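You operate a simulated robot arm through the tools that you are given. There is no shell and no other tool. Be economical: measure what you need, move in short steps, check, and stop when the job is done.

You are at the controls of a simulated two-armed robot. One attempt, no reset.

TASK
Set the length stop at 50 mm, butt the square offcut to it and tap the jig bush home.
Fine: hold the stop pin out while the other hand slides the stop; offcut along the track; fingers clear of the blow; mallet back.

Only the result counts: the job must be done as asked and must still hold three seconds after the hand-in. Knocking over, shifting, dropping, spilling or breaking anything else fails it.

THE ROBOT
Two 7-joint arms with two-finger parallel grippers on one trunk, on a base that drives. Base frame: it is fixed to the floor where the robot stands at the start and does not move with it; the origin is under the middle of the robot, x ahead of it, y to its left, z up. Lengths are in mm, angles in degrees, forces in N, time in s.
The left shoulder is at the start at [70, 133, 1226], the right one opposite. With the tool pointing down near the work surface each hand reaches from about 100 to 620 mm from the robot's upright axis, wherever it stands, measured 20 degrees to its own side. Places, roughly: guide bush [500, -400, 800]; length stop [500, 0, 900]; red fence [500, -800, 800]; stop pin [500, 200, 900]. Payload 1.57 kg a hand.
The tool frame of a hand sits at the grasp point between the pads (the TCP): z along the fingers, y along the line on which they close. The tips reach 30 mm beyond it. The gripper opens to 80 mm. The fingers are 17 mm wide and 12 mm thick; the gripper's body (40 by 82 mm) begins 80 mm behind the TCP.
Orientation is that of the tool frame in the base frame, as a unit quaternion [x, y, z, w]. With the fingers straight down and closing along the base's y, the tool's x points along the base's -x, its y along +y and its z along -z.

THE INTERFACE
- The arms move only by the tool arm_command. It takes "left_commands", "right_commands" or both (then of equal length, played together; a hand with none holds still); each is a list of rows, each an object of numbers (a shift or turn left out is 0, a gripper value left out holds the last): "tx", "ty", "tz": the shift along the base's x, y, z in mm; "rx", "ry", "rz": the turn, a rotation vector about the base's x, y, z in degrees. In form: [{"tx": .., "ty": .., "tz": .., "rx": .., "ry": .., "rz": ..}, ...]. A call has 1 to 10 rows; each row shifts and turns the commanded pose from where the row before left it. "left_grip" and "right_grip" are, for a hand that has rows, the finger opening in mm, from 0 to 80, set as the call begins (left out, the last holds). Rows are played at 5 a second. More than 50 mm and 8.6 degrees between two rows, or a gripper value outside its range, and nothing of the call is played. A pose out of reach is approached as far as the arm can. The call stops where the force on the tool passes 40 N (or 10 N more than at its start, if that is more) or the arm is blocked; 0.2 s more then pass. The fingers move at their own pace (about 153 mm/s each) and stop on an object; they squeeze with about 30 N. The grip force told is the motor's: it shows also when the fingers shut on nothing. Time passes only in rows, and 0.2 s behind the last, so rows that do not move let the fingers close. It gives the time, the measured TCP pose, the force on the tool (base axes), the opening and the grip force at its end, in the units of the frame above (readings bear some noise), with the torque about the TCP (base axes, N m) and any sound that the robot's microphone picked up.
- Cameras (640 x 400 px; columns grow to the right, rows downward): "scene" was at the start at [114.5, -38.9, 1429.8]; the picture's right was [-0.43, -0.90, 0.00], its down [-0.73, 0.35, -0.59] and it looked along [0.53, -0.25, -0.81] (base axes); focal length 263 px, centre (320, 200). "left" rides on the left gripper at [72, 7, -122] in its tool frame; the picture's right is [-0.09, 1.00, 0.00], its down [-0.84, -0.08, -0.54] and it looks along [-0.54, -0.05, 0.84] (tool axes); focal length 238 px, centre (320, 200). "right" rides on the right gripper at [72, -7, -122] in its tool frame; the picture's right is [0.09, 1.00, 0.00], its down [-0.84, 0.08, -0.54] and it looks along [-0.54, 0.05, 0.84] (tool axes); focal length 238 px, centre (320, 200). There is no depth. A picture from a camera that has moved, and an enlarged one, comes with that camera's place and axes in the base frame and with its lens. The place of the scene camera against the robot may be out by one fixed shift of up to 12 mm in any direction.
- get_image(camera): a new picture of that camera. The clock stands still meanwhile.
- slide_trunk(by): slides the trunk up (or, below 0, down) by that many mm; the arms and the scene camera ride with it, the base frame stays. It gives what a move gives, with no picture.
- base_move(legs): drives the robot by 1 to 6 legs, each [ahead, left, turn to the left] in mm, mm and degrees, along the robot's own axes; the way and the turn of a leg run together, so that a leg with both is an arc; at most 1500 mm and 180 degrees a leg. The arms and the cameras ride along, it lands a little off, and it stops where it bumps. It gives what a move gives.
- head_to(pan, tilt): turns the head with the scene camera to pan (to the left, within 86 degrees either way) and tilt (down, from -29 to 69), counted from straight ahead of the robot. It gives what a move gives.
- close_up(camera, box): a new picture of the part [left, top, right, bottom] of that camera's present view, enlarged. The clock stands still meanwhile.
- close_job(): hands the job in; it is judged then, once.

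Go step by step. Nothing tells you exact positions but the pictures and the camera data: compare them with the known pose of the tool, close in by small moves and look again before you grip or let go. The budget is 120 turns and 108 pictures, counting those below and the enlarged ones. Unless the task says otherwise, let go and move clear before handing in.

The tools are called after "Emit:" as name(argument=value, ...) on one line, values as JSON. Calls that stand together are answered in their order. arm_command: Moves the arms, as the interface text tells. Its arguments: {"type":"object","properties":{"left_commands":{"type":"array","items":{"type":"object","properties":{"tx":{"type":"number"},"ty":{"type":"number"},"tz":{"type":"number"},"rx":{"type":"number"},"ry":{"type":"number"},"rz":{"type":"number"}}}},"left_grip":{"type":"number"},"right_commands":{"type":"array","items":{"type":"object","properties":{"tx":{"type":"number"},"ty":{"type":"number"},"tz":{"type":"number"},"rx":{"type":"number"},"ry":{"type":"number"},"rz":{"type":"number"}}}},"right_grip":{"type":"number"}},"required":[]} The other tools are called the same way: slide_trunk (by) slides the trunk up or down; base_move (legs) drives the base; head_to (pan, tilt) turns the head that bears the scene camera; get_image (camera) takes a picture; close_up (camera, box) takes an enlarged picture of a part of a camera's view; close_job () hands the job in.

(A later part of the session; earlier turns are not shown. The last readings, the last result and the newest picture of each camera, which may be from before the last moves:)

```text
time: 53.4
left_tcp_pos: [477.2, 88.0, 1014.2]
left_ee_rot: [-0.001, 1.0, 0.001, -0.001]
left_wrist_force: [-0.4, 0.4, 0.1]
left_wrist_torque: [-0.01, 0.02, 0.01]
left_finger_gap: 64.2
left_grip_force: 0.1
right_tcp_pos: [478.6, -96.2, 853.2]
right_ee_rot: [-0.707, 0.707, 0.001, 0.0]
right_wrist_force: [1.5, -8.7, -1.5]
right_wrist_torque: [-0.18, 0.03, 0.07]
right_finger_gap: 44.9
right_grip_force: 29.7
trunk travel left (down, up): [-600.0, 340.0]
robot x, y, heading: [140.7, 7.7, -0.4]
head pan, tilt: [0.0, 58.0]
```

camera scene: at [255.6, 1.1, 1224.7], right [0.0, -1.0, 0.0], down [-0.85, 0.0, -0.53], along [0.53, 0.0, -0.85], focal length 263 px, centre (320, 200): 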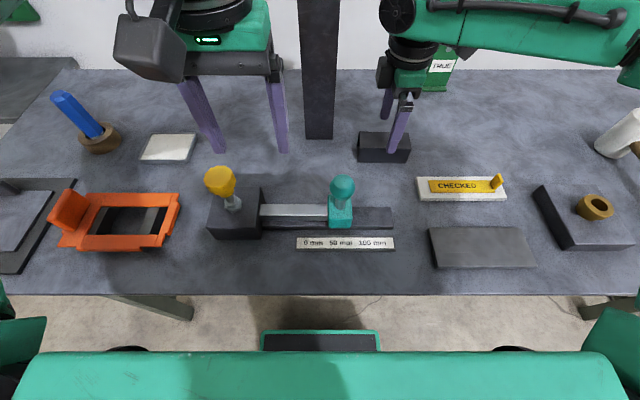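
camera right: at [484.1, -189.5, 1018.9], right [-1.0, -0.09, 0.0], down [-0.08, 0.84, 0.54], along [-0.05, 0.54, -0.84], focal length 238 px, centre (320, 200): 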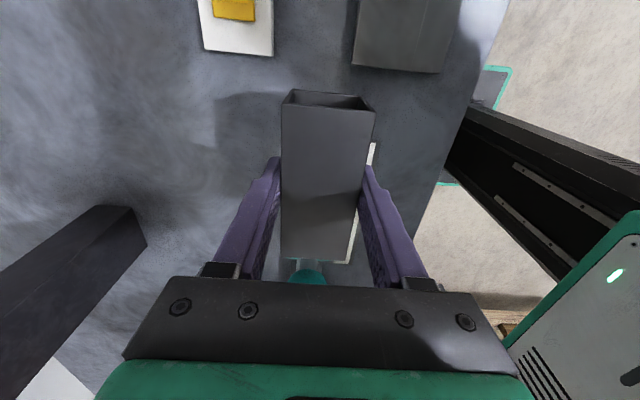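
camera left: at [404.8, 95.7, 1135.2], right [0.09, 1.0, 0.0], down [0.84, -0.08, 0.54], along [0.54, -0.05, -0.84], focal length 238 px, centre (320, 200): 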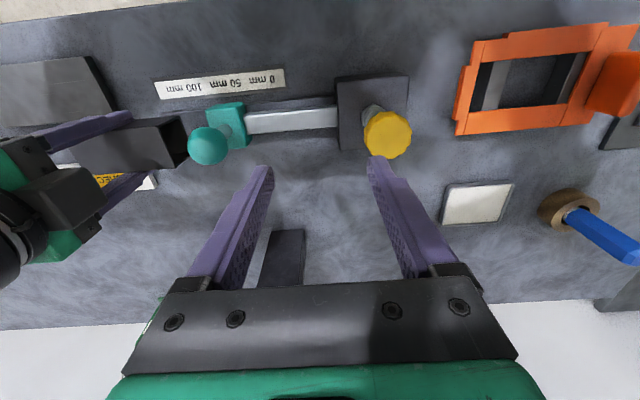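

It touches the stop at about 9 N. I set it down on the track and open the fingers.

Emit:
arm_command(right_commands=[{"tz": -1}, {"tz": -0.6}, {"tz": 0}])

Emit:
arm_command(right_commands=[{"tz": 0}, {"tz": 0}], right_grip=66)

Emit:
close_up(camera="scene", box=[300, 160, 420, 235])

Emit:
get_image(camera="right")

```text
time: 54.2
left_tcp_pos: [475.7, 88.0, 1014.0]
left_ee_rot: [0.001, 1.0, 0.002, 0.001]
left_wrist_force: [0.7, -0.3, 0.9]
left_wrist_torque: [0.03, 0.0, -0.01]
left_finger_gap: 64.1
left_grip_force: 0.1
right_tcp_pos: [479.9, -95.4, 851.6]
right_ee_rot: [-0.707, 0.707, 0.0, 0.002]
right_wrist_force: [2.4, -10.8, 10.2]
right_wrist_torque: [-0.7, 0.17, 0.0]
right_finger_gap: 44.9
right_grip_force: 29.8
trunk travel left (down, up): [-600.0, 340.0]
robot x, y, heading: [138.1, 12.2, 0.1]
head pan, tilt: [0.0, 58.0]
```

```text
time: 54.8
left_tcp_pos: [477.9, 89.5, 1014.1]
left_ee_rot: [0.0, 1.0, 0.001, 0.0]
left_wrist_force: [0.7, 0.5, 0.4]
left_wrist_torque: [0.03, -0.01, 0.02]
left_finger_gap: 64.4
left_grip_force: 0.0
right_tcp_pos: [477.1, -93.3, 851.9]
right_ee_rot: [0.708, -0.707, 0.001, -0.001]
right_wrist_force: [0.0, 0.5, 1.0]
right_wrist_torque: [0.03, 0.01, 0.01]
right_finger_gap: 65.8
right_grip_force: 0.1
trunk travel left (down, up): [-600.0, 340.0]
robot x, y, heading: [140.8, 7.9, -0.1]
head pan, tilt: [0.0, 58.0]
```

```text
5.33 times, centred on (360, 198) of scene
camera zoom: at [255.9, 0.9, 1224.6], right [0.0, -1.0, 0.0], down [-0.85, 0.0, -0.53], along [0.53, 0.0, -0.85], focal length 1401 px, centre (107, 213)
```

zoom: 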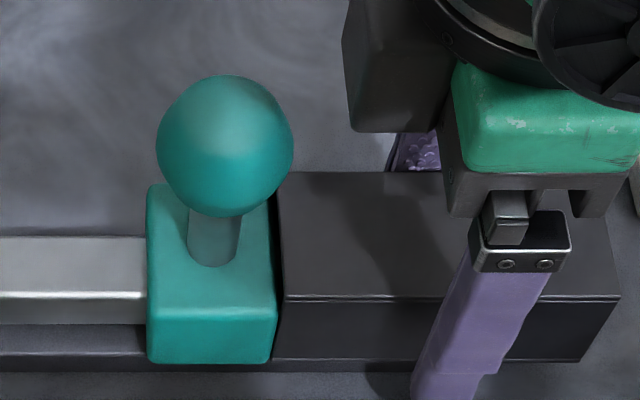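

```text
41 pictures are left
camera right: at [485.4, -165.6, 972.2], right [-1.0, -0.09, 0.0], down [-0.08, 0.84, 0.54], along [-0.05, 0.54, -0.84], focal length 238 px, centre (320, 200)
```

right: 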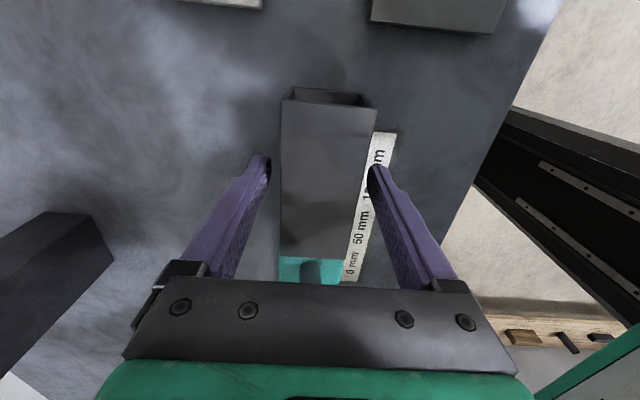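

The bar is seated against the stop. I raise the hand, restore its yaw, and drive right to the bush and mallet.

Emit:
arm_command(right_commands=[{"tz": 20}, {"tz": 40}, {"tz": 40}, {"tz": 40}, {"rz": -8.5}, {"rz": -8.5}, {"rz": -8.5}, {"rz": -8.5}, {"rz": -8.5}, {"rz": -8.5}])

Emit:
base_move(legs=[[-60, 0, 0], [0, -340, 0]])

Emit:
head_to(pan=-10, tilt=52)

Emit:
get_image(camera="scene")

Emit:
get_image(camera="right")

```text
time: 57.0
left_tcp_pos: [476.4, 90.0, 1013.3]
left_ee_rot: [0.0, 1.0, 0.0, 0.001]
left_wrist_force: [0.4, 0.4, 0.9]
left_wrist_torque: [-0.01, 0.01, -0.04]
left_finger_gap: 63.8
left_grip_force: 0.0
right_tcp_pos: [477.6, -93.2, 992.4]
right_ee_rot: [-0.332, 0.943, -0.001, 0.001]
right_wrist_force: [0.1, 0.5, -0.2]
right_wrist_torque: [-0.04, -0.01, -0.01]
right_finger_gap: 66.0
right_grip_force: 0.1
trunk travel left (down, up): [-600.0, 340.0]
robot x, y, heading: [140.5, 10.4, 0.1]
head pan, tilt: [0.0, 58.0]
```

```text
time: 59.8
left_tcp_pos: [417.0, -249.3, 1014.4]
left_ee_rot: [0.0, 1.0, -0.001, 0.0]
left_wrist_force: [-0.4, -0.2, -0.2]
left_wrist_torque: [0.01, 0.02, 0.01]
left_finger_gap: 64.1
left_grip_force: 0.1
right_tcp_pos: [418.6, -431.9, 991.2]
right_ee_rot: [-0.335, 0.942, -0.001, 0.0]
right_wrist_force: [0.5, 0.0, -0.5]
right_wrist_torque: [0.0, 0.0, 0.0]
right_finger_gap: 65.8
right_grip_force: 0.1
trunk travel left (down, up): [-600.0, 340.0]
robot x, y, heading: [85.0, -328.5, -0.0]
head pan, tilt: [0.0, 58.0]
```

```text
time: 60.5
left_tcp_pos: [416.4, -248.6, 1015.3]
left_ee_rot: [0.0, 1.0, 0.0, 0.0]
left_wrist_force: [0.4, 0.2, 0.0]
left_wrist_torque: [-0.01, 0.0, 0.0]
left_finger_gap: 63.8
left_grip_force: 0.1
right_tcp_pos: [417.8, -432.3, 991.7]
right_ee_rot: [-0.335, 0.942, -0.001, 0.001]
right_wrist_force: [-0.9, -1.8, 0.4]
right_wrist_torque: [-0.03, -0.03, 0.01]
right_finger_gap: 66.2
right_grip_force: 0.0
trunk travel left (down, up): [-600.0, 340.0]
robot x, y, heading: [80.2, -332.5, 0.2]
head pan, tilt: [-10.0, 52.0]
```

```text
40 pictures are left
camera scene: at [201.3, -350.8, 1232.2], right [-0.17, -0.99, 0.0], down [-0.78, 0.14, -0.62], along [0.61, -0.11, -0.79], focal length 263 px, centre (320, 200)
```

scene: 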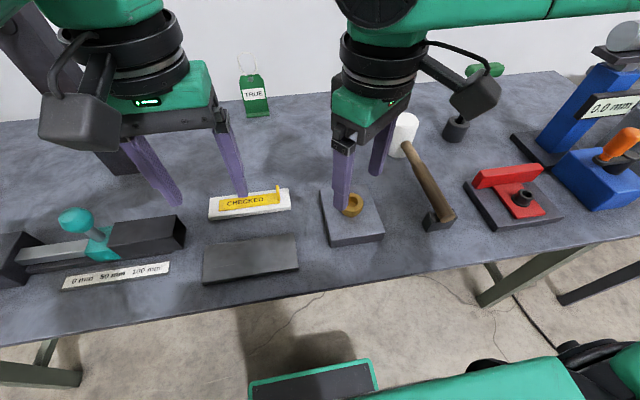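

```text
39 pictures are left
camera right: at [367.2, -482.6, 1112.3], right [-0.7, 0.71, 0.0], down [0.6, 0.59, 0.54], along [0.39, 0.38, -0.84], focal length 238 px, centre (320, 200)
```

right: 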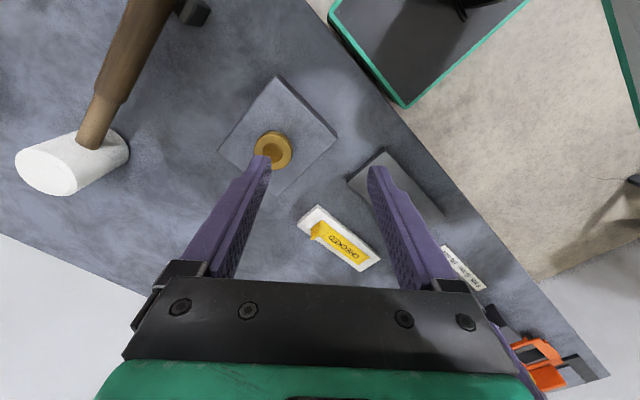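

The mallet's handle lies along x: head near (668, −622), butt in a cradle near (437, −626). The bush is near (486, −448). I straighten the hand and move toward the handle for a better look.

Emit:
base_move(legs=[[-40, 0, 0]])

Emit:
arm_command(right_commands=[{"rz": -8, "ty": -30, "tx": 15}, {"rz": -8, "ty": -35, "tx": 20}, {"rz": -8, "ty": -35, "tx": 20}, {"rz": -8, "ty": -35, "tx": 20}, {"rz": -7.2, "ty": -35, "tx": 20}], right_grip=70)

Emit:
get_image(camera="right")

Emit:
get_image(camera="scene")

```text
time: 61.4
left_tcp_pos: [379.6, -249.0, 1012.9]
left_ee_rot: [-0.001, 1.0, 0.0, 0.0]
left_wrist_force: [0.5, 1.1, -0.7]
left_wrist_torque: [0.04, 0.03, 0.0]
left_finger_gap: 63.8
left_grip_force: 0.0
right_tcp_pos: [380.0, -433.0, 991.2]
right_ee_rot: [-0.335, 0.942, 0.0, -0.001]
right_wrist_force: [-0.1, -0.1, -0.8]
right_wrist_torque: [0.04, 0.02, 0.01]
right_finger_gap: 66.1
right_grip_force: 0.0
trunk travel left (down, up): [-600.0, 340.0]
robot x, y, heading: [41.9, -329.2, -0.0]
head pan, tilt: [-10.0, 52.0]
```

```text
time: 62.6
left_tcp_pos: [378.0, -248.8, 1012.7]
left_ee_rot: [0.001, 1.0, 0.0, 0.001]
left_wrist_force: [0.3, -0.1, 0.8]
left_wrist_torque: [0.03, -0.02, 0.02]
left_finger_gap: 63.5
left_grip_force: 0.2
right_tcp_pos: [474.7, -603.2, 991.2]
right_ee_rot: [0.003, 1.0, -0.001, 0.0]
right_wrist_force: [-0.1, 0.9, 0.3]
right_wrist_torque: [0.0, 0.02, -0.01]
right_finger_gap: 69.7
right_grip_force: 0.1
trunk travel left (down, up): [-600.0, 340.0]
robot x, y, heading: [41.4, -329.1, -0.2]
head pan, tilt: [-10.0, 52.0]
```

```text
38 pictures are left
camera right: at [402.6, -610.0, 1112.2], right [-0.09, 1.0, 0.0], down [0.84, 0.07, 0.54], along [0.54, 0.05, -0.84], focal length 238 px, centre (320, 200)
```

right: 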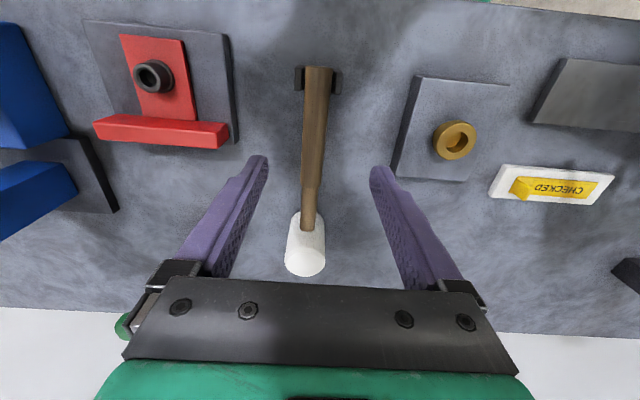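

```text
37 pictures are left
camera scene: at [161.9, -351.8, 1232.1], right [-0.17, -0.99, 0.0], down [-0.78, 0.14, -0.62], along [0.61, -0.11, -0.79], focal length 263 px, centre (320, 200)
```

scene: 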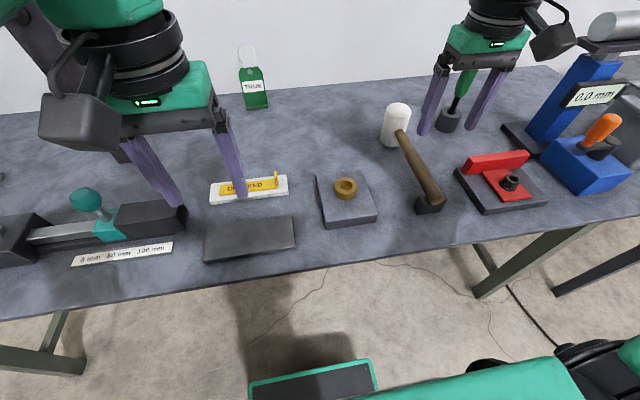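

The handle runs along y≈−608 from x≈424 to 626 at z≈842, with the head centre near (651, −608). I'll grip at x≈525, well away from the head, descending in two stages.

Emit:
arm_command(right_commands=[{"tx": 25, "ty": -2, "tz": -20}, {"tx": 25, "ty": -3, "tz": -30}, {"tz": -40}, {"tz": 0}])

Emit:
get_image(camera="right")

```text
time: 63.6
left_tcp_pos: [376.9, -248.6, 1014.4]
left_ee_rot: [-0.001, 1.0, -0.001, 0.0]
left_wrist_force: [0.3, -1.0, -0.1]
left_wrist_torque: [0.01, -0.03, 0.0]
left_finger_gap: 63.9
left_grip_force: 0.1
right_tcp_pos: [522.7, -606.4, 901.0]
right_ee_rot: [0.001, 1.0, -0.002, 0.0]
right_wrist_force: [-0.3, 0.4, -0.4]
right_wrist_torque: [0.05, -0.01, -0.02]
right_finger_gap: 69.8
right_grip_force: 0.0
trunk travel left (down, up): [-600.0, 340.0]
robot x, y, heading: [38.3, -330.7, 0.0]
head pan, tilt: [-10.0, 52.0]
```

```text
36 pictures are left
camera right: at [450.8, -612.9, 1021.7], right [-0.09, 1.0, 0.0], down [0.84, 0.08, 0.54], along [0.54, 0.05, -0.84], focal length 238 px, centre (320, 200)
```

right: 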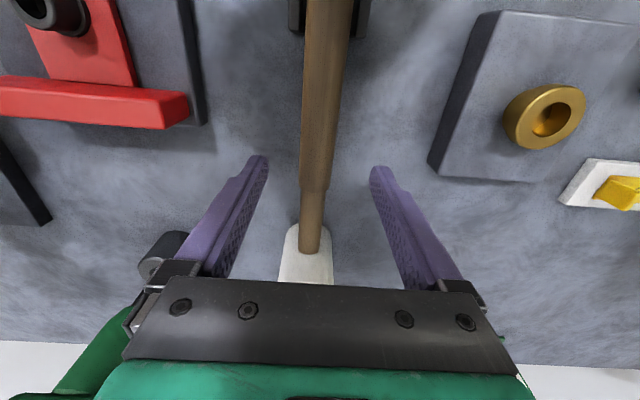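

Emit:
arm_command(right_commands=[{"tz": -25}, {"tz": -20}, {"tz": -13}, {"tz": 0}])

Emit:
arm_command(right_commands=[{"tz": 0}, {"tz": 0}, {"tz": 0}], right_grip=5)

Emit:
get_image(camera="right")

```text
time: 64.6
left_tcp_pos: [376.3, -248.9, 1013.4]
left_ee_rot: [0.0, 1.0, 0.001, 0.0]
left_wrist_force: [0.3, -0.8, 0.2]
left_wrist_torque: [-0.01, 0.01, 0.0]
left_finger_gap: 64.3
left_grip_force: 0.1
right_tcp_pos: [523.0, -607.0, 842.8]
right_ee_rot: [0.001, 1.0, -0.001, -0.001]
right_wrist_force: [0.2, -0.6, -1.0]
right_wrist_torque: [0.0, -0.01, 0.0]
right_finger_gap: 70.0
right_grip_force: 0.1
trunk travel left (down, up): [-600.0, 340.0]
robot x, y, heading: [40.8, -327.7, 0.1]
head pan, tilt: [-10.0, 52.0]
```

```text
time: 65.4
left_tcp_pos: [378.6, -249.4, 1013.7]
left_ee_rot: [0.0, 1.0, 0.0, 0.0]
left_wrist_force: [-0.1, -0.9, -0.8]
left_wrist_torque: [-0.01, 0.01, 0.0]
left_finger_gap: 63.9
left_grip_force: 0.1
right_tcp_pos: [523.1, -607.3, 842.9]
right_ee_rot: [0.002, 1.0, -0.001, 0.0]
right_wrist_force: [0.4, -2.0, 0.3]
right_wrist_torque: [-0.1, 0.07, -0.43]
right_finger_gap: 25.0
right_grip_force: 29.9
trunk travel left (down, up): [-600.0, 340.0]
robot x, y, heading: [37.6, -332.1, 0.1]
head pan, tilt: [-10.0, 52.0]
```

```text
35 pictures are left
camera right: at [451.5, -614.1, 964.0], right [-0.09, 1.0, 0.0], down [0.84, 0.08, 0.54], along [0.54, 0.05, -0.84], focal length 238 px, centre (320, 200)
```

right: 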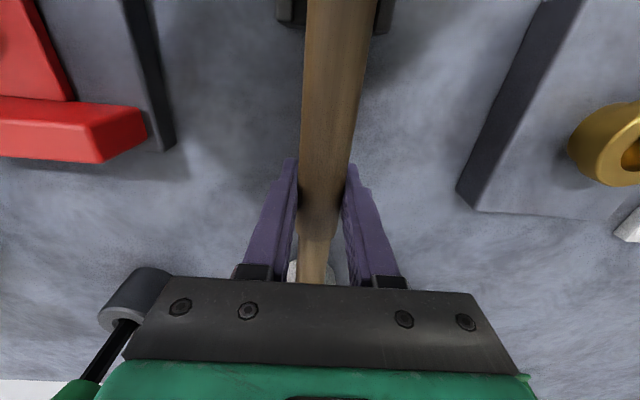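

The handle is gripped at (523, −607, 843), which I'll remember for the return. I lift a little and check for slip.

Emit:
arm_command(right_commands=[{"tz": 10}, {"tz": 20}, {"tz": 0}])

Emit:
get_image(camera="right")

Emit:
close_up(camera="scene", box=[310, 60, 502, 180])

```text
time: 66.2
left_tcp_pos: [377.5, -249.1, 1014.2]
left_ee_rot: [0.0, 1.0, 0.0, -0.001]
left_wrist_force: [-0.1, -0.6, 0.6]
left_wrist_torque: [0.01, 0.04, -0.01]
left_finger_gap: 64.2
left_grip_force: 0.0
right_tcp_pos: [524.2, -606.8, 872.9]
right_ee_rot: [0.001, 1.0, 0.001, -0.001]
right_wrist_force: [0.4, -0.6, -3.5]
right_wrist_torque: [0.01, 0.48, 0.01]
right_finger_gap: 24.8
right_grip_force: 30.0
trunk travel left (down, up): [-600.0, 340.0]
robot x, y, heading: [38.8, -333.5, 0.1]
head pan, tilt: [-10.0, 52.0]
```

```text
34 pictures are left
camera right: at [452.5, -613.8, 993.5], right [-0.09, 1.0, 0.0], down [0.84, 0.08, 0.54], along [0.54, 0.05, -0.84], focal length 238 px, centre (320, 200)
```

right: 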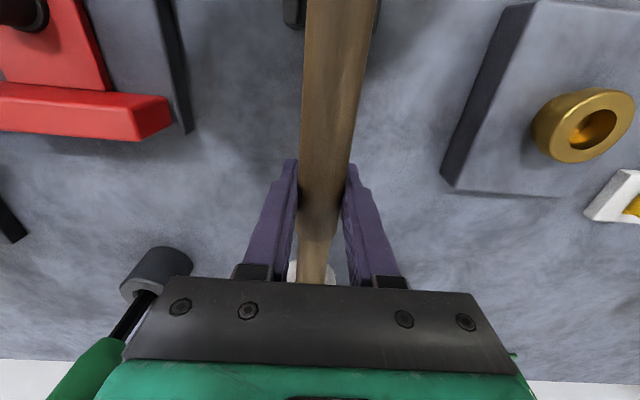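

```text
3.33 times, centred on (406, 120) of scene
camera zoom: at [162.7, -351.4, 1232.0], right [-0.17, -0.99, 0.0], down [-0.78, 0.14, -0.61], along [0.61, -0.11, -0.79], focal length 876 px, centre (33, 467)
```

zoom: 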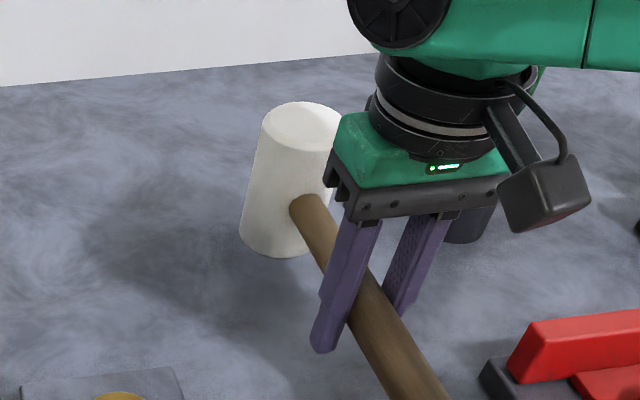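

The mallet is held firmly, about 3.5 N and level. I raise it and carry it back and across until the head is above the bush.

Emit:
arm_command(right_commands=[{"tz": 30}, {"tz": 30, "tx": -20}, {"tx": -35, "ty": 30}, {"tx": -35, "ty": 30}, {"tx": -35, "ty": 30}, {"tx": -35, "ty": 30}, {"ty": 30, "tx": -10}, {"ty": 11}, {"tz": 0}])

Emit:
get_image(camera="right")

Emit:
get_image(camera="left")

Emit:
get_image(camera="scene")

```text
time: 68.2
left_tcp_pos: [377.0, -248.4, 1013.5]
left_ee_rot: [0.0, 1.0, 0.001, 0.0]
left_wrist_force: [-0.1, -0.7, -0.5]
left_wrist_torque: [-0.01, -0.02, 0.03]
left_finger_gap: 64.2
left_grip_force: 0.0
right_tcp_pos: [353.4, -447.2, 934.9]
right_ee_rot: [0.001, 1.0, -0.002, 0.0]
right_wrist_force: [-0.7, -0.3, -4.2]
right_wrist_torque: [0.0, 0.47, -0.01]
right_finger_gap: 24.8
right_grip_force: 30.0
trunk travel left (down, up): [-600.0, 340.0]
robot x, y, heading: [39.0, -331.7, 0.2]
head pan, tilt: [-10.0, 52.0]
```

```text
32 pictures are left
camera right: at [282.3, -453.3, 1054.8], right [-0.09, 1.0, 0.0], down [0.84, 0.08, 0.54], along [0.54, 0.05, -0.84], focal length 238 px, centre (320, 200)
```

right: 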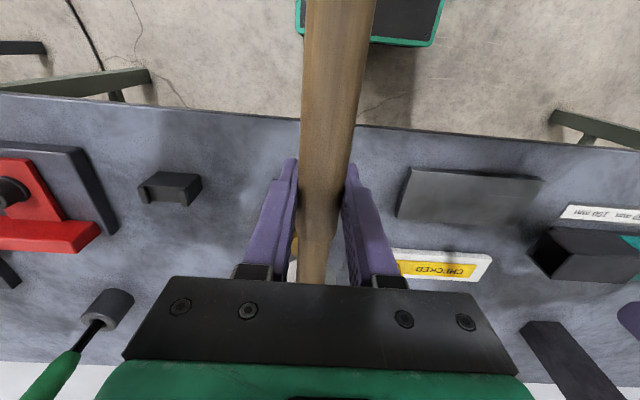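

```text
31 pictures are left
camera left: at [305.4, -243.0, 1135.0], right [0.09, 1.0, 0.0], down [0.84, -0.08, 0.54], along [0.54, -0.05, -0.84], focal length 238 px, centre (320, 200)
```

left: 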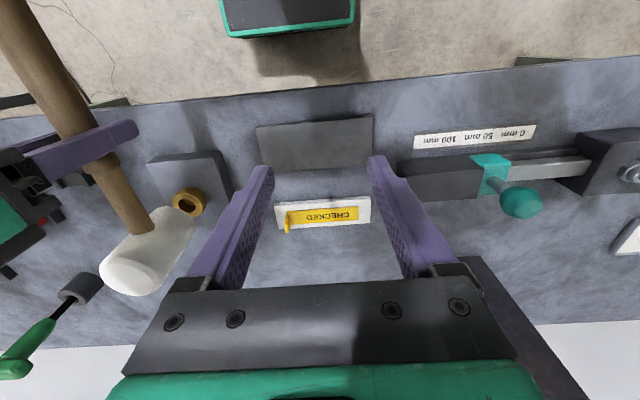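

```text
30 pictures are left
camera scene: at [161.7, -351.2, 1232.1], right [-0.17, -0.99, 0.0], down [-0.78, 0.14, -0.62], along [0.61, -0.11, -0.79], focal length 263 px, centre (320, 200)
```

scene: 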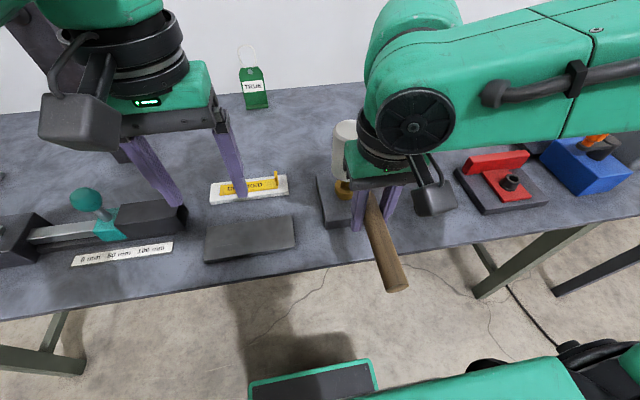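

The bush top is near (476, −450, 850) and the head is close above it. I correct by a few mm and lower until just above, then look.

Emit:
arm_command(right_commands=[{"tx": -6, "ty": -2, "tz": -10}, {"tz": -15}, {"tz": 0}])

Emit:
close_up(camera="left", box=[90, 120, 282, 300])

Emit:
close_up(camera="scene", box=[290, 100, 434, 250])

```text
time: 69.0
left_tcp_pos: [376.4, -248.9, 1014.3]
left_ee_rot: [0.0, 1.0, 0.0, 0.0]
left_wrist_force: [-0.6, 0.1, 0.7]
left_wrist_torque: [0.0, 0.01, -0.03]
left_finger_gap: 63.9
left_grip_force: 0.1
right_tcp_pos: [347.6, -449.4, 908.4]
right_ee_rot: [0.001, 1.0, -0.001, 0.0]
right_wrist_force: [0.3, -0.6, -3.8]
right_wrist_torque: [0.0, 0.49, 0.0]
right_finger_gap: 24.9
right_grip_force: 29.3
trunk travel left (down, up): [-600.0, 340.0]
robot x, y, heading: [34.8, -326.0, 0.1]
head pan, tilt: [-10.0, 52.0]
```

```text
2.22 times, centred on (186, 210) of left
camera zoom: at [305.4, -242.8, 1135.0], right [0.09, 1.0, 0.0], down [0.84, -0.08, 0.54], along [0.54, -0.05, -0.84], focal length 530 px, centre (618, 178)
```

zoom: 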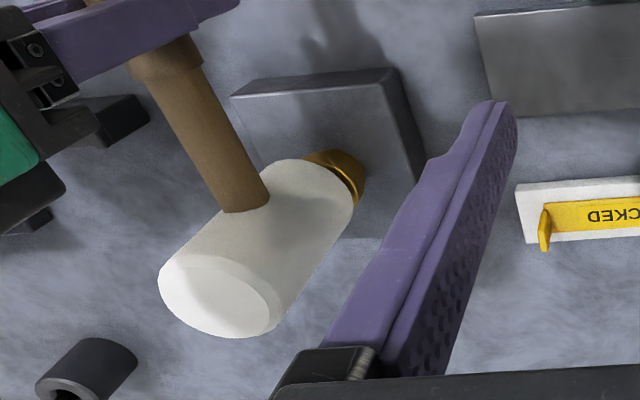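

```text
2.67 times, centred on (362, 175) of scene
camera zoom: at [161.7, -351.0, 1232.1], right [-0.17, -0.99, 0.0], down [-0.78, 0.14, -0.62], along [0.61, -0.11, -0.79], focal length 700 px, centre (208, 267)
```

zoom: 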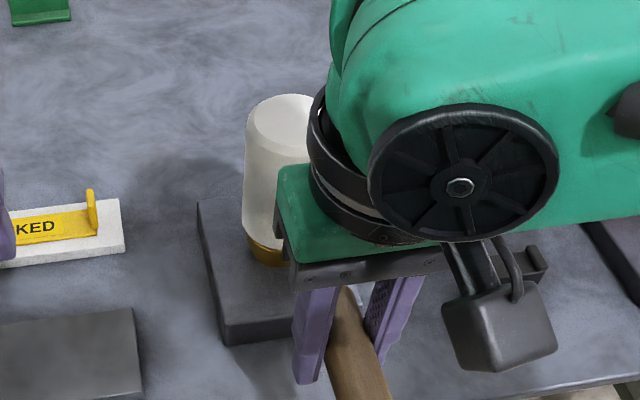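

The head sits over the bush. After a small correction I give a first moderate tap.

Emit:
arm_command(right_commands=[{"tx": 4, "ty": 2, "tz": 10}, {"tz": 0}, {"tz": -30}, {"tz": 25}, {"tz": 0}])

Emit:
close_up(camera="left", box=[90, 120, 282, 300])

```text
time: 70.2
left_tcp_pos: [377.0, -248.4, 1014.3]
left_ee_rot: [-0.001, 1.0, 0.0, 0.0]
left_wrist_force: [0.0, -0.3, 0.3]
left_wrist_torque: [0.0, 0.0, -0.01]
left_finger_gap: 63.8
left_grip_force: 0.0
right_tcp_pos: [351.8, -446.9, 913.7]
right_ee_rot: [0.001, 1.0, -0.001, 0.0]
right_wrist_force: [-0.1, -0.6, -4.5]
right_wrist_torque: [0.01, 0.5, 0.01]
right_finger_gap: 24.6
right_grip_force: 29.7
trunk travel left (down, up): [-600.0, 340.0]
robot x, y, heading: [41.1, -328.8, 0.2]
head pan, tilt: [-10.0, 52.0]
```

```text
2.22 times, centred on (186, 210) of left
camera zoom: at [305.3, -242.7, 1135.0], right [0.09, 1.0, 0.0], down [0.84, -0.08, 0.54], along [0.54, -0.05, -0.84], focal length 530 px, centre (618, 178)
```

zoom: 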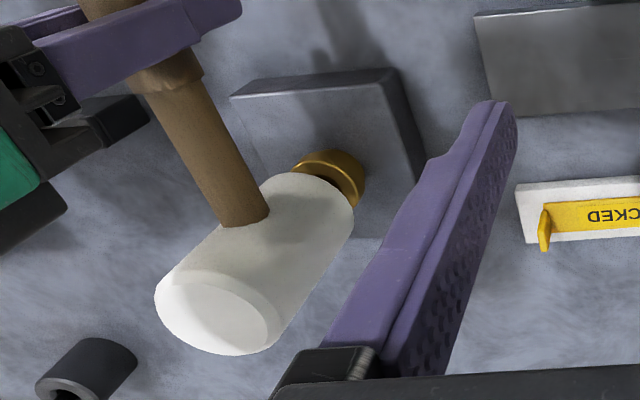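

There was no contact yet, so I strike deeper.

Emit:
arm_command(right_commands=[{"tz": 0}, {"tz": -40}, {"tz": 35}, {"tz": 0}])

```text
time: 71.2
left_tcp_pos: [376.4, -248.4, 1013.9]
left_ee_rot: [-0.001, 1.0, 0.001, 0.0]
left_wrist_force: [-0.2, 0.3, 0.0]
left_wrist_torque: [0.01, 0.02, 0.02]
left_finger_gap: 64.0
left_grip_force: 0.1
right_tcp_pos: [353.2, -446.4, 909.8]
right_ee_rot: [0.001, 1.0, -0.001, 0.0]
right_wrist_force: [-0.1, 0.4, -4.4]
right_wrist_torque: [0.0, 0.51, 0.01]
right_finger_gap: 24.7
right_grip_force: 30.1
trunk travel left (down, up): [-600.0, 340.0]
robot x, y, heading: [43.2, -328.0, -0.2]
head pan, tilt: [-10.0, 52.0]
```

Emit:
arm_command(right_commands=[{"tz": -20}, {"tz": -10}, {"tz": -5}, {"tz": -5}, {"tz": 0}])

Emit:
close_up(camera="left", box=[90, 120, 282, 300])

```text
time: 72.4
left_tcp_pos: [375.6, -248.3, 1014.6]
left_ee_rot: [0.0, 1.0, 0.0, 0.001]
left_wrist_force: [-0.5, 0.2, 0.2]
left_wrist_torque: [-0.02, 0.01, -0.01]
left_finger_gap: 64.0
left_grip_force: 0.0
right_tcp_pos: [350.6, -446.0, 873.8]
right_ee_rot: [0.001, 1.0, -0.001, 0.001]
right_wrist_force: [-2.0, -1.3, 8.6]
right_wrist_torque: [-0.08, -0.96, -0.17]
right_finger_gap: 25.0
right_grip_force: 29.8
right hand out of reach, approached as far as the arm can: row 4
trunk travel left (down, up): [-600.0, 340.0]
robot x, y, heading: [42.5, -330.9, -0.1]
head pan, tilt: [-10.0, 52.0]
```

```text
2.22 times, centred on (186, 210) of left
camera zoom: at [303.3, -242.5, 1135.6], right [0.09, 1.0, 0.0], down [0.84, -0.08, 0.54], along [0.54, -0.05, -0.84], focal length 530 px, centre (618, 178)
```

zoom: 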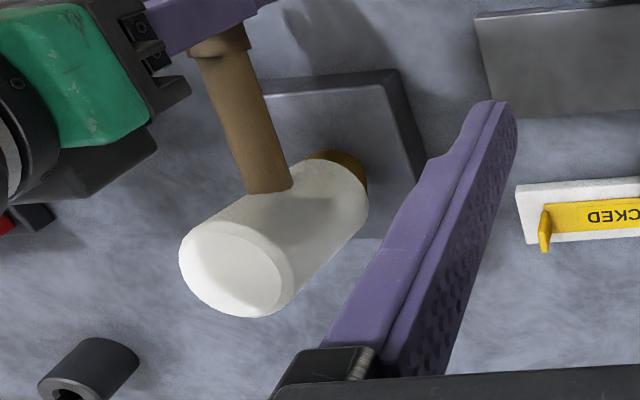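

Contact came at TCP z≈877, so the bush top is at about 835. The arm is near its limit, so I lift, back the base 80 mm and reach forward again.

Emit:
arm_command(right_commands=[{"tz": 20}, {"tz": 30}])

Emit:
base_move(legs=[[-80, 0, 0]])

Emit:
arm_command(right_commands=[{"tx": 40}, {"tx": 38}, {"tz": 0}])

Emit:
get_image(camera="left")

Emit:
close_up(camera="scene", box=[260, 60, 452, 180])

```text
time: 73.0
left_tcp_pos: [377.1, -249.4, 1013.2]
left_ee_rot: [0.0, 1.0, 0.0, 0.0]
left_wrist_force: [0.5, 0.0, 0.3]
left_wrist_torque: [-0.01, 0.02, 0.01]
left_finger_gap: 63.9
left_grip_force: 0.0
right_tcp_pos: [351.5, -445.8, 924.0]
right_ee_rot: [0.001, 1.0, 0.0, -0.001]
right_wrist_force: [0.3, -0.1, -3.1]
right_wrist_torque: [-0.01, 0.47, 0.01]
right_finger_gap: 24.6
right_grip_force: 29.7
trunk travel left (down, up): [-600.0, 340.0]
robot x, y, heading: [39.1, -326.6, 0.1]
head pan, tilt: [-10.0, 52.0]
```

```text
time: 74.1
left_tcp_pos: [297.1, -248.7, 1013.8]
left_ee_rot: [-0.002, 1.0, -0.001, -0.001]
left_wrist_force: [-0.4, -0.5, -0.5]
left_wrist_torque: [-0.05, 0.03, -0.02]
left_finger_gap: 64.0
left_grip_force: 0.0
right_tcp_pos: [272.2, -444.9, 923.2]
right_ee_rot: [0.001, 1.0, -0.001, 0.0]
right_wrist_force: [-0.4, 0.3, -3.2]
right_wrist_torque: [-0.03, 0.47, -0.02]
right_finger_gap: 24.7
right_grip_force: 30.0
trunk travel left (down, up): [-600.0, 340.0]
robot x, y, heading: [-40.4, -331.5, 0.0]
head pan, tilt: [-10.0, 52.0]
```

```text
time: 74.9
left_tcp_pos: [296.7, -248.8, 1013.8]
left_ee_rot: [-0.002, 1.0, 0.0, 0.0]
left_wrist_force: [-0.5, -0.1, -0.6]
left_wrist_torque: [0.02, 0.02, 0.02]
left_finger_gap: 63.8
left_grip_force: 0.1
right_tcp_pos: [348.8, -444.3, 924.0]
right_ee_rot: [0.001, 1.0, 0.0, 0.0]
right_wrist_force: [-0.2, -0.2, -4.6]
right_wrist_torque: [-0.03, 0.46, -0.06]
right_finger_gap: 25.1
right_grip_force: 29.6
trunk travel left (down, up): [-600.0, 340.0]
robot x, y, heading: [-41.1, -332.6, 0.3]
head pan, tilt: [-10.0, 52.0]
```

```text
25 pictures are left
camera left: at [224.7, -242.9, 1135.2], right [0.09, 1.0, 0.0], down [0.84, -0.08, 0.54], along [0.54, -0.05, -0.84], focal length 238 px, centre (320, 200)
```

left: 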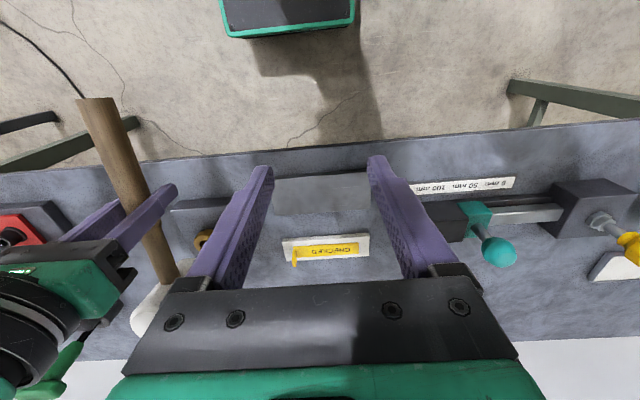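

```text
3.33 times, centred on (356, 120) of scene
camera zoom: at [81.1, -351.2, 1232.2], right [-0.17, -0.99, 0.0], down [-0.78, 0.14, -0.62], along [0.61, -0.11, -0.79], focal length 876 px, centre (200, 467)
```

zoom: 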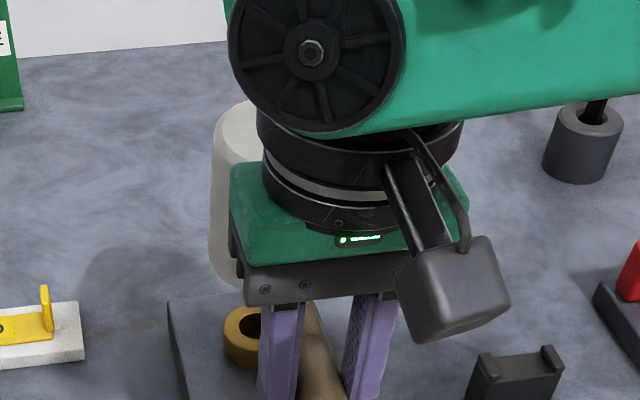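

I nudge the head over the bush centre and strike faster, letting the force limit end the blow.

Emit:
arm_command(right_commands=[{"tx": 2, "ty": -4}, {"tz": 0}, {"tz": -45}, {"tz": -15}, {"tz": 0}])

Emit:
arm_command(right_commands=[{"tz": 30}, {"tz": 30}, {"tz": 0}])

Emit:
close_up(camera="scene", box=[260, 60, 452, 180])

```text
time: 76.1
left_tcp_pos: [295.3, -248.4, 1014.5]
left_ee_rot: [-0.001, 1.0, 0.0, 0.001]
left_wrist_force: [-0.1, 0.2, 1.2]
left_wrist_torque: [0.0, -0.01, 0.02]
left_finger_gap: 64.1
left_grip_force: 0.1
right_tcp_pos: [351.9, -449.4, 865.4]
right_ee_rot: [0.0, 1.0, 0.0, 0.003]
right_wrist_force: [-0.7, -1.2, 9.8]
right_wrist_torque: [-0.01, -0.98, -0.03]
right_finger_gap: 24.6
right_grip_force: 29.7
trunk travel left (down, up): [-600.0, 340.0]
robot x, y, heading: [-40.5, -329.1, -0.0]
head pan, tilt: [-10.0, 52.0]
```

```text
time: 76.9
left_tcp_pos: [299.0, -248.5, 1012.1]
left_ee_rot: [-0.001, 1.0, 0.0, -0.001]
left_wrist_force: [0.3, 0.3, -0.4]
left_wrist_torque: [0.0, -0.03, 0.02]
left_finger_gap: 63.9
left_grip_force: 0.0
right_tcp_pos: [351.1, -449.2, 923.3]
right_ee_rot: [0.001, 1.0, -0.001, -0.001]
right_wrist_force: [-0.6, 0.2, -4.4]
right_wrist_torque: [0.02, 0.5, -0.01]
right_finger_gap: 24.6
right_grip_force: 30.1
trunk travel left (down, up): [-600.0, 340.0]
robot x, y, heading: [-40.6, -328.0, 0.0]
head pan, tilt: [-10.0, 52.0]
```

```text
3.33 times, centred on (356, 120) of scene
camera zoom: at [83.0, -351.2, 1232.0], right [-0.17, -0.99, 0.0], down [-0.78, 0.14, -0.61], along [0.61, -0.11, -0.79], focal length 876 px, centre (200, 467)
```

zoom: 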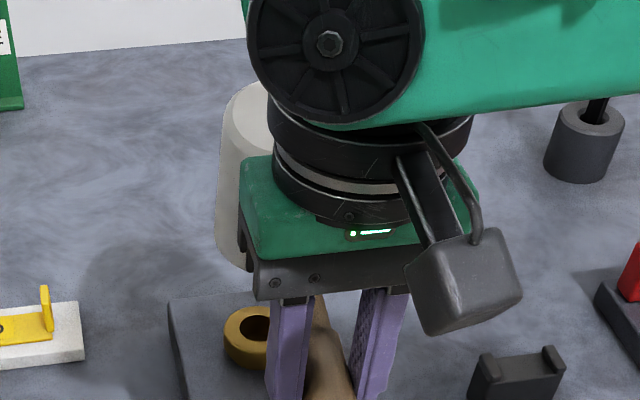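

The force saturates at about 14 N, so the handle may be turning in the grip. I move the left hand forward for a clear view of the head and bush.

Emit:
arm_command(left_commands=[{"tx": 40, "ty": 10}, {"tx": 40, "ty": 10}, {"tz": 0}])

Emit:
close_up(camera="left", box=[40, 100, 280, 300])

```text
time: 77.7
left_tcp_pos: [375.8, -228.4, 1014.2]
left_ee_rot: [-0.001, 1.0, 0.0, 0.0]
left_wrist_force: [-0.1, 1.2, 0.0]
left_wrist_torque: [0.0, 0.02, 0.0]
left_finger_gap: 64.1
left_grip_force: 0.1
right_tcp_pos: [351.2, -449.8, 924.1]
right_ee_rot: [0.001, 1.0, -0.001, 0.0]
right_wrist_force: [-0.2, -0.4, -3.8]
right_wrist_torque: [0.0, 0.47, -0.01]
right_finger_gap: 24.9
right_grip_force: 29.6
trunk travel left (down, up): [-600.0, 340.0]
robot x, y, heading: [-39.1, -329.4, 0.2]
head pan, tilt: [-10.0, 52.0]
```

```text
2.00 times, centred on (160, 200) of left
camera zoom: at [304.8, -223.1, 1135.0], right [0.09, 1.0, 0.0], down [0.84, -0.08, 0.54], along [0.54, -0.05, -0.84], focal length 477 px, centre (640, 200)
```

zoom: 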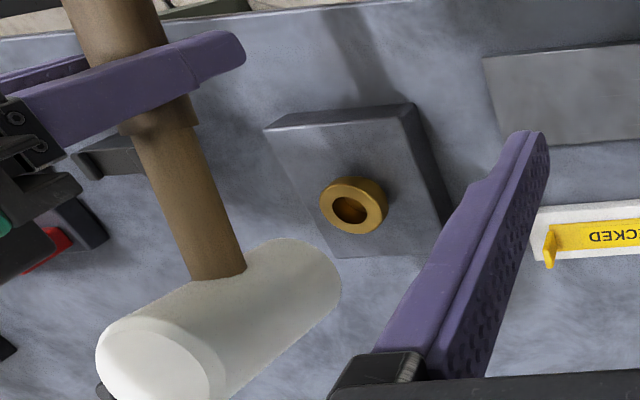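

The mallet head has pitched up about 10° in the grip because the lever arm is too long. I'll return it to its rest, levelling it with a hand pitch, and regrip nearer the head. First I lift, level and drive forward.

Emit:
arm_command(right_commands=[{"tz": 20, "ry": 5}, {"tz": 20, "ry": 5}, {"tz": 0}], left_commands=[{"tx": -30}, {"tx": -30}, {"tx": 0}])

Emit:
base_move(legs=[[80, 0, 0]])

Emit:
arm_command(right_commands=[{"tx": 10, "ty": -26}, {"tx": 10, "ty": -26}, {"tx": 15, "ty": -26}, {"tx": 20, "ty": -26}, {"tx": 20, "ty": -27}, {"tx": 17, "ty": -27}, {"tz": 0}])

Emit:
get_image(camera="scene")

```text
time: 78.5
left_tcp_pos: [316.4, -229.9, 1013.2]
left_ee_rot: [0.0, 1.0, 0.0, -0.001]
left_wrist_force: [-0.3, 1.0, 0.4]
left_wrist_torque: [0.01, 0.03, 0.03]
left_finger_gap: 64.0
left_grip_force: 0.0
right_tcp_pos: [352.2, -448.4, 964.1]
right_ee_rot: [0.001, 0.996, 0.0, -0.088]
right_wrist_force: [0.2, 0.5, -5.1]
right_wrist_torque: [-0.01, 0.52, 0.02]
right_finger_gap: 24.7
right_grip_force: 30.0
trunk travel left (down, up): [-600.0, 340.0]
robot x, y, heading: [-38.1, -332.6, 0.2]
head pan, tilt: [-10.0, 52.0]
```

```text
time: 79.5
left_tcp_pos: [395.8, -229.1, 1015.3]
left_ee_rot: [-0.001, 1.0, 0.0, 0.0]
left_wrist_force: [0.1, 0.2, -0.7]
left_wrist_torque: [0.01, 0.02, -0.02]
left_finger_gap: 63.9
left_grip_force: 0.0
right_tcp_pos: [431.3, -448.3, 964.8]
right_ee_rot: [0.0, 0.996, -0.001, -0.087]
right_wrist_force: [-0.5, 0.2, -4.3]
right_wrist_torque: [-0.02, 0.52, -0.01]
right_finger_gap: 24.6
right_grip_force: 29.8
trunk travel left (down, up): [-600.0, 340.0]
robot x, y, heading: [42.5, -329.7, 0.1]
head pan, tilt: [-10.0, 52.0]
```

```text
time: 81.1
left_tcp_pos: [397.2, -228.9, 1014.2]
left_ee_rot: [0.0, 1.0, -0.001, 0.0]
left_wrist_force: [0.2, 0.3, -0.5]
left_wrist_torque: [-0.04, 0.02, 0.03]
left_finger_gap: 63.9
left_grip_force: 0.0
right_tcp_pos: [523.8, -606.3, 965.2]
right_ee_rot: [0.0, 0.996, -0.002, -0.087]
right_wrist_force: [-0.8, 0.9, -3.6]
right_wrist_torque: [-0.03, 0.51, 0.0]
right_finger_gap: 24.8
right_grip_force: 29.7
trunk travel left (down, up): [-600.0, 340.0]
robot x, y, heading: [41.9, -326.6, 0.0]
head pan, tilt: [-10.0, 52.0]
```

```text
21 pictures are left
camera scene: at [161.9, -350.5, 1232.1], right [-0.17, -0.99, 0.0], down [-0.78, 0.13, -0.62], along [0.61, -0.11, -0.79], focal length 263 px, centre (320, 200)
```

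scene: 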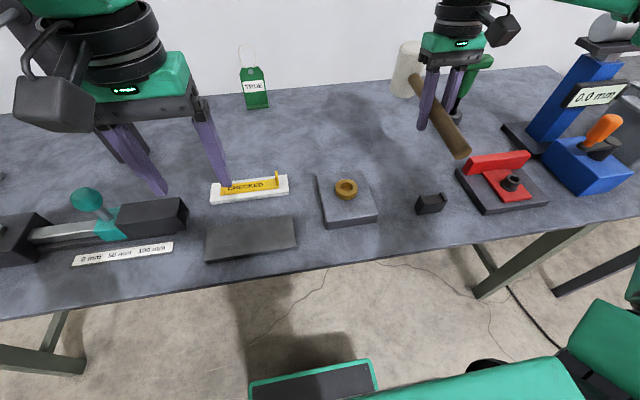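

The cradle is in clear view. I lower the mallet toward its rest.

Emit:
arm_command(right_commands=[{"tz": -30, "ty": -1}, {"tz": -30}, {"tz": -30}, {"tz": -15}, {"tz": 0}])

Emit:
close_up(camera="scene", box=[320, 70, 512, 230])

```text
time: 82.3
left_tcp_pos: [396.1, -228.6, 1014.8]
left_ee_rot: [-0.001, 1.0, 0.0, 0.0]
left_wrist_force: [0.0, -0.1, -0.3]
left_wrist_torque: [-0.03, -0.03, -0.03]
left_finger_gap: 64.0
left_grip_force: 0.0
right_tcp_pos: [523.4, -607.4, 858.7]
right_ee_rot: [0.0, 0.996, -0.001, -0.088]
right_wrist_force: [-0.2, -0.3, -4.6]
right_wrist_torque: [-0.01, 0.49, 0.02]
right_finger_gap: 25.0
right_grip_force: 30.3
trunk travel left (down, up): [-600.0, 340.0]
robot x, y, heading: [37.4, -328.8, 0.4]
head pan, tilt: [-10.0, 52.0]
```

```text
2.50 times, centred on (416, 150) of scene
camera zoom: at [162.2, -350.8, 1232.1], right [-0.17, -0.99, 0.0], down [-0.78, 0.13, -0.61], along [0.61, -0.1, -0.79], focal length 657 px, centre (80, 325)
```

zoom: 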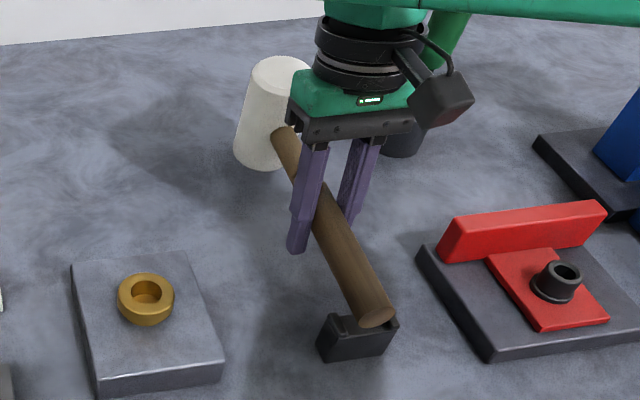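

Emit:
arm_command(right_commands=[{"tz": -5}, {"tz": -4}, {"tz": -3}, {"tz": -2}, {"tz": -1.5}, {"tz": 0}])

```text
time: 83.7
left_tcp_pos: [396.9, -230.1, 1014.1]
left_ee_rot: [-0.001, 1.0, 0.0, -0.001]
left_wrist_force: [0.0, -0.5, 0.1]
left_wrist_torque: [-0.02, 0.01, -0.03]
left_finger_gap: 63.5
left_grip_force: 0.1
right_tcp_pos: [523.6, -608.1, 843.6]
right_ee_rot: [0.0, 0.996, -0.001, -0.088]
right_wrist_force: [2.2, 0.4, 0.7]
right_wrist_torque: [0.01, 0.98, -0.01]
right_finger_gap: 24.8
right_grip_force: 30.5
trunk travel left (down, up): [-600.0, 340.0]
robot x, y, heading: [39.8, -329.9, 0.0]
head pan, tilt: [-10.0, 52.0]
```

The handle rests on the cradle. I release and regrip closer to the head, after lifting to clear and levelling the hand.

Emit:
arm_command(right_commands=[{"tz": -1, "ry": 1.5}, {"tz": 0}])

Emit:
arm_command(right_commands=[{"tz": 0}, {"tz": 0}, {"tz": 25}, {"tz": 35, "ry": -6}, {"ry": -5.5, "tx": 30}, {"tx": 35}, {"tz": 0}], right_grip=66)

Emit:
get_image(camera="right")

Emit:
close_up(camera="scene", box=[320, 70, 512, 230])

```text
time: 84.3
left_tcp_pos: [396.7, -228.5, 1015.7]
left_ee_rot: [-0.001, 1.0, 0.0, 0.0]
left_wrist_force: [1.0, -0.6, -0.1]
left_wrist_torque: [0.02, -0.02, 0.02]
left_finger_gap: 64.3
left_grip_force: 0.1
right_tcp_pos: [523.8, -607.2, 843.0]
right_ee_rot: [0.002, 0.995, 0.0, -0.099]
right_wrist_force: [0.0, -1.2, 1.3]
right_wrist_torque: [-0.07, -0.43, -0.29]
right_finger_gap: 24.6
right_grip_force: 30.0
trunk travel left (down, up): [-600.0, 340.0]
robot x, y, heading: [41.3, -330.9, 0.1]
head pan, tilt: [-10.0, 52.0]
```

```text
time: 85.9
left_tcp_pos: [394.5, -229.3, 1015.3]
left_ee_rot: [-0.002, 1.0, 0.0, 0.001]
left_wrist_force: [0.5, -0.6, 0.4]
left_wrist_torque: [0.05, -0.01, -0.01]
left_finger_gap: 64.1
left_grip_force: 0.1
right_tcp_pos: [588.4, -607.6, 902.7]
right_ee_rot: [0.0, 1.0, -0.001, 0.001]
right_wrist_force: [-0.1, 0.5, -0.6]
right_wrist_torque: [0.03, 0.01, 0.0]
right_finger_gap: 66.0
right_grip_force: 0.1
trunk travel left (down, up): [-600.0, 340.0]
robot x, y, heading: [41.1, -331.9, 0.3]
head pan, tilt: [-10.0, 52.0]
```

```text
19 pictures are left
camera right: at [516.3, -613.6, 1024.3], right [-0.09, 1.0, 0.0], down [0.84, 0.08, 0.54], along [0.54, 0.05, -0.84], focal length 238 px, centre (320, 200)
```

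right: 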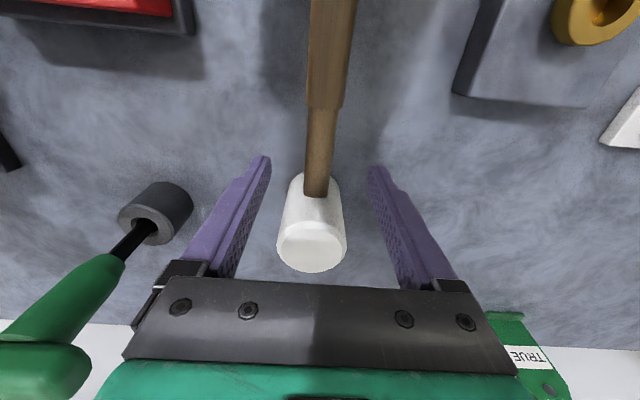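

```text
2.50 times, centred on (416, 150) of scene
camera zoom: at [160.1, -351.1, 1232.4], right [-0.17, -0.99, 0.0], down [-0.78, 0.14, -0.62], along [0.61, -0.1, -0.79], focal length 657 px, centre (80, 325)
```

zoom: 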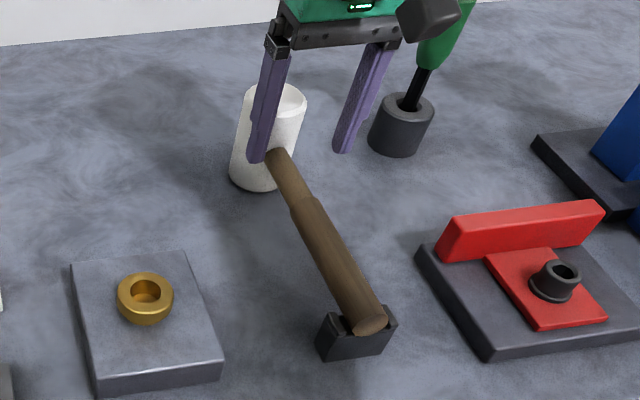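

The mallet is level on its rest, with the head's near face at x≈620. I regrip at x≈598.

Emit:
arm_command(right_commands=[{"tx": 9, "tz": -15}, {"tz": -20}, {"tz": -15}, {"tz": -9}, {"tz": 0}])

Emit:
arm_command(right_commands=[{"tz": 0}, {"tz": 0}, {"tz": 0}], right_grip=0)

Emit:
arm_command(right_commands=[{"tz": 15}, {"tz": 30}, {"tz": 0}])

Emit:
close_up(camera="scene", box=[320, 70, 512, 230])

```text
time: 87.1
left_tcp_pos: [396.1, -228.4, 1014.8]
left_ee_rot: [0.0, 1.0, 0.0, 0.0]
left_wrist_force: [-0.6, 0.4, 0.3]
left_wrist_torque: [0.02, -0.01, 0.02]
left_finger_gap: 64.1
left_grip_force: 0.0
right_tcp_pos: [597.5, -606.9, 843.9]
right_ee_rot: [0.001, 1.0, -0.001, 0.0]
right_wrist_force: [0.1, 0.0, -0.4]
right_wrist_torque: [-0.05, -0.02, -0.06]
right_finger_gap: 65.9
right_grip_force: 0.1
trunk travel left (down, up): [-600.0, 340.0]
robot x, y, heading: [36.8, -328.3, -0.1]
head pan, tilt: [-10.0, 52.0]
```

```text
time: 87.9
left_tcp_pos: [395.6, -229.2, 1014.4]
left_ee_rot: [-0.001, 1.0, 0.0, 0.0]
left_wrist_force: [-1.2, 1.1, 0.4]
left_wrist_torque: [-0.02, 0.03, 0.05]
left_finger_gap: 64.1
left_grip_force: 0.1
right_tcp_pos: [599.2, -607.5, 844.1]
right_ee_rot: [0.001, 1.0, -0.001, 0.0]
right_wrist_force: [-0.5, -0.8, 0.5]
right_wrist_torque: [0.03, -0.03, -0.12]
right_finger_gap: 21.9
right_grip_force: 30.0
trunk travel left (down, up): [-600.0, 340.0]
robot x, y, heading: [38.2, -330.1, 0.2]
head pan, tilt: [-10.0, 52.0]
```

```text
time: 88.7
left_tcp_pos: [397.2, -228.8, 1014.7]
left_ee_rot: [-0.001, 1.0, -0.001, -0.001]
left_wrist_force: [-0.3, 0.7, 0.1]
left_wrist_torque: [0.01, 0.01, -0.01]
left_finger_gap: 63.9
left_grip_force: 0.0
right_tcp_pos: [598.4, -608.0, 887.7]
right_ee_rot: [0.0, 1.0, -0.001, -0.001]
right_wrist_force: [-0.6, 1.4, -5.0]
right_wrist_torque: [0.01, 0.18, -0.03]
right_finger_gap: 21.6
right_grip_force: 30.3
trunk travel left (down, up): [-600.0, 340.0]
robot x, y, heading: [40.8, -329.5, 0.4]
head pan, tilt: [-10.0, 52.0]
```

```text
2.50 times, centred on (416, 150) of scene
camera zoom: at [163.0, -351.2, 1232.0], right [-0.17, -0.99, 0.0], down [-0.78, 0.14, -0.61], along [0.61, -0.1, -0.79], focal length 657 px, centre (80, 325)
```

zoom: 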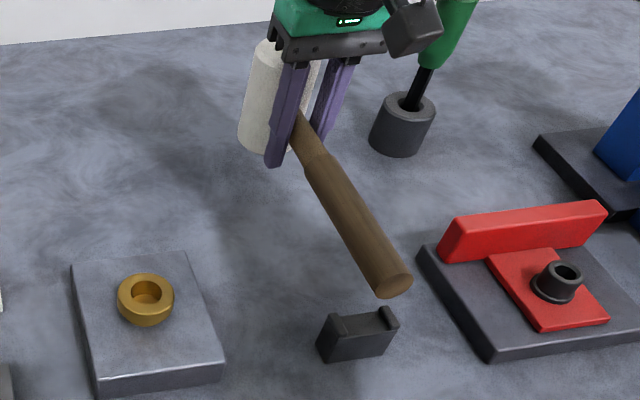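

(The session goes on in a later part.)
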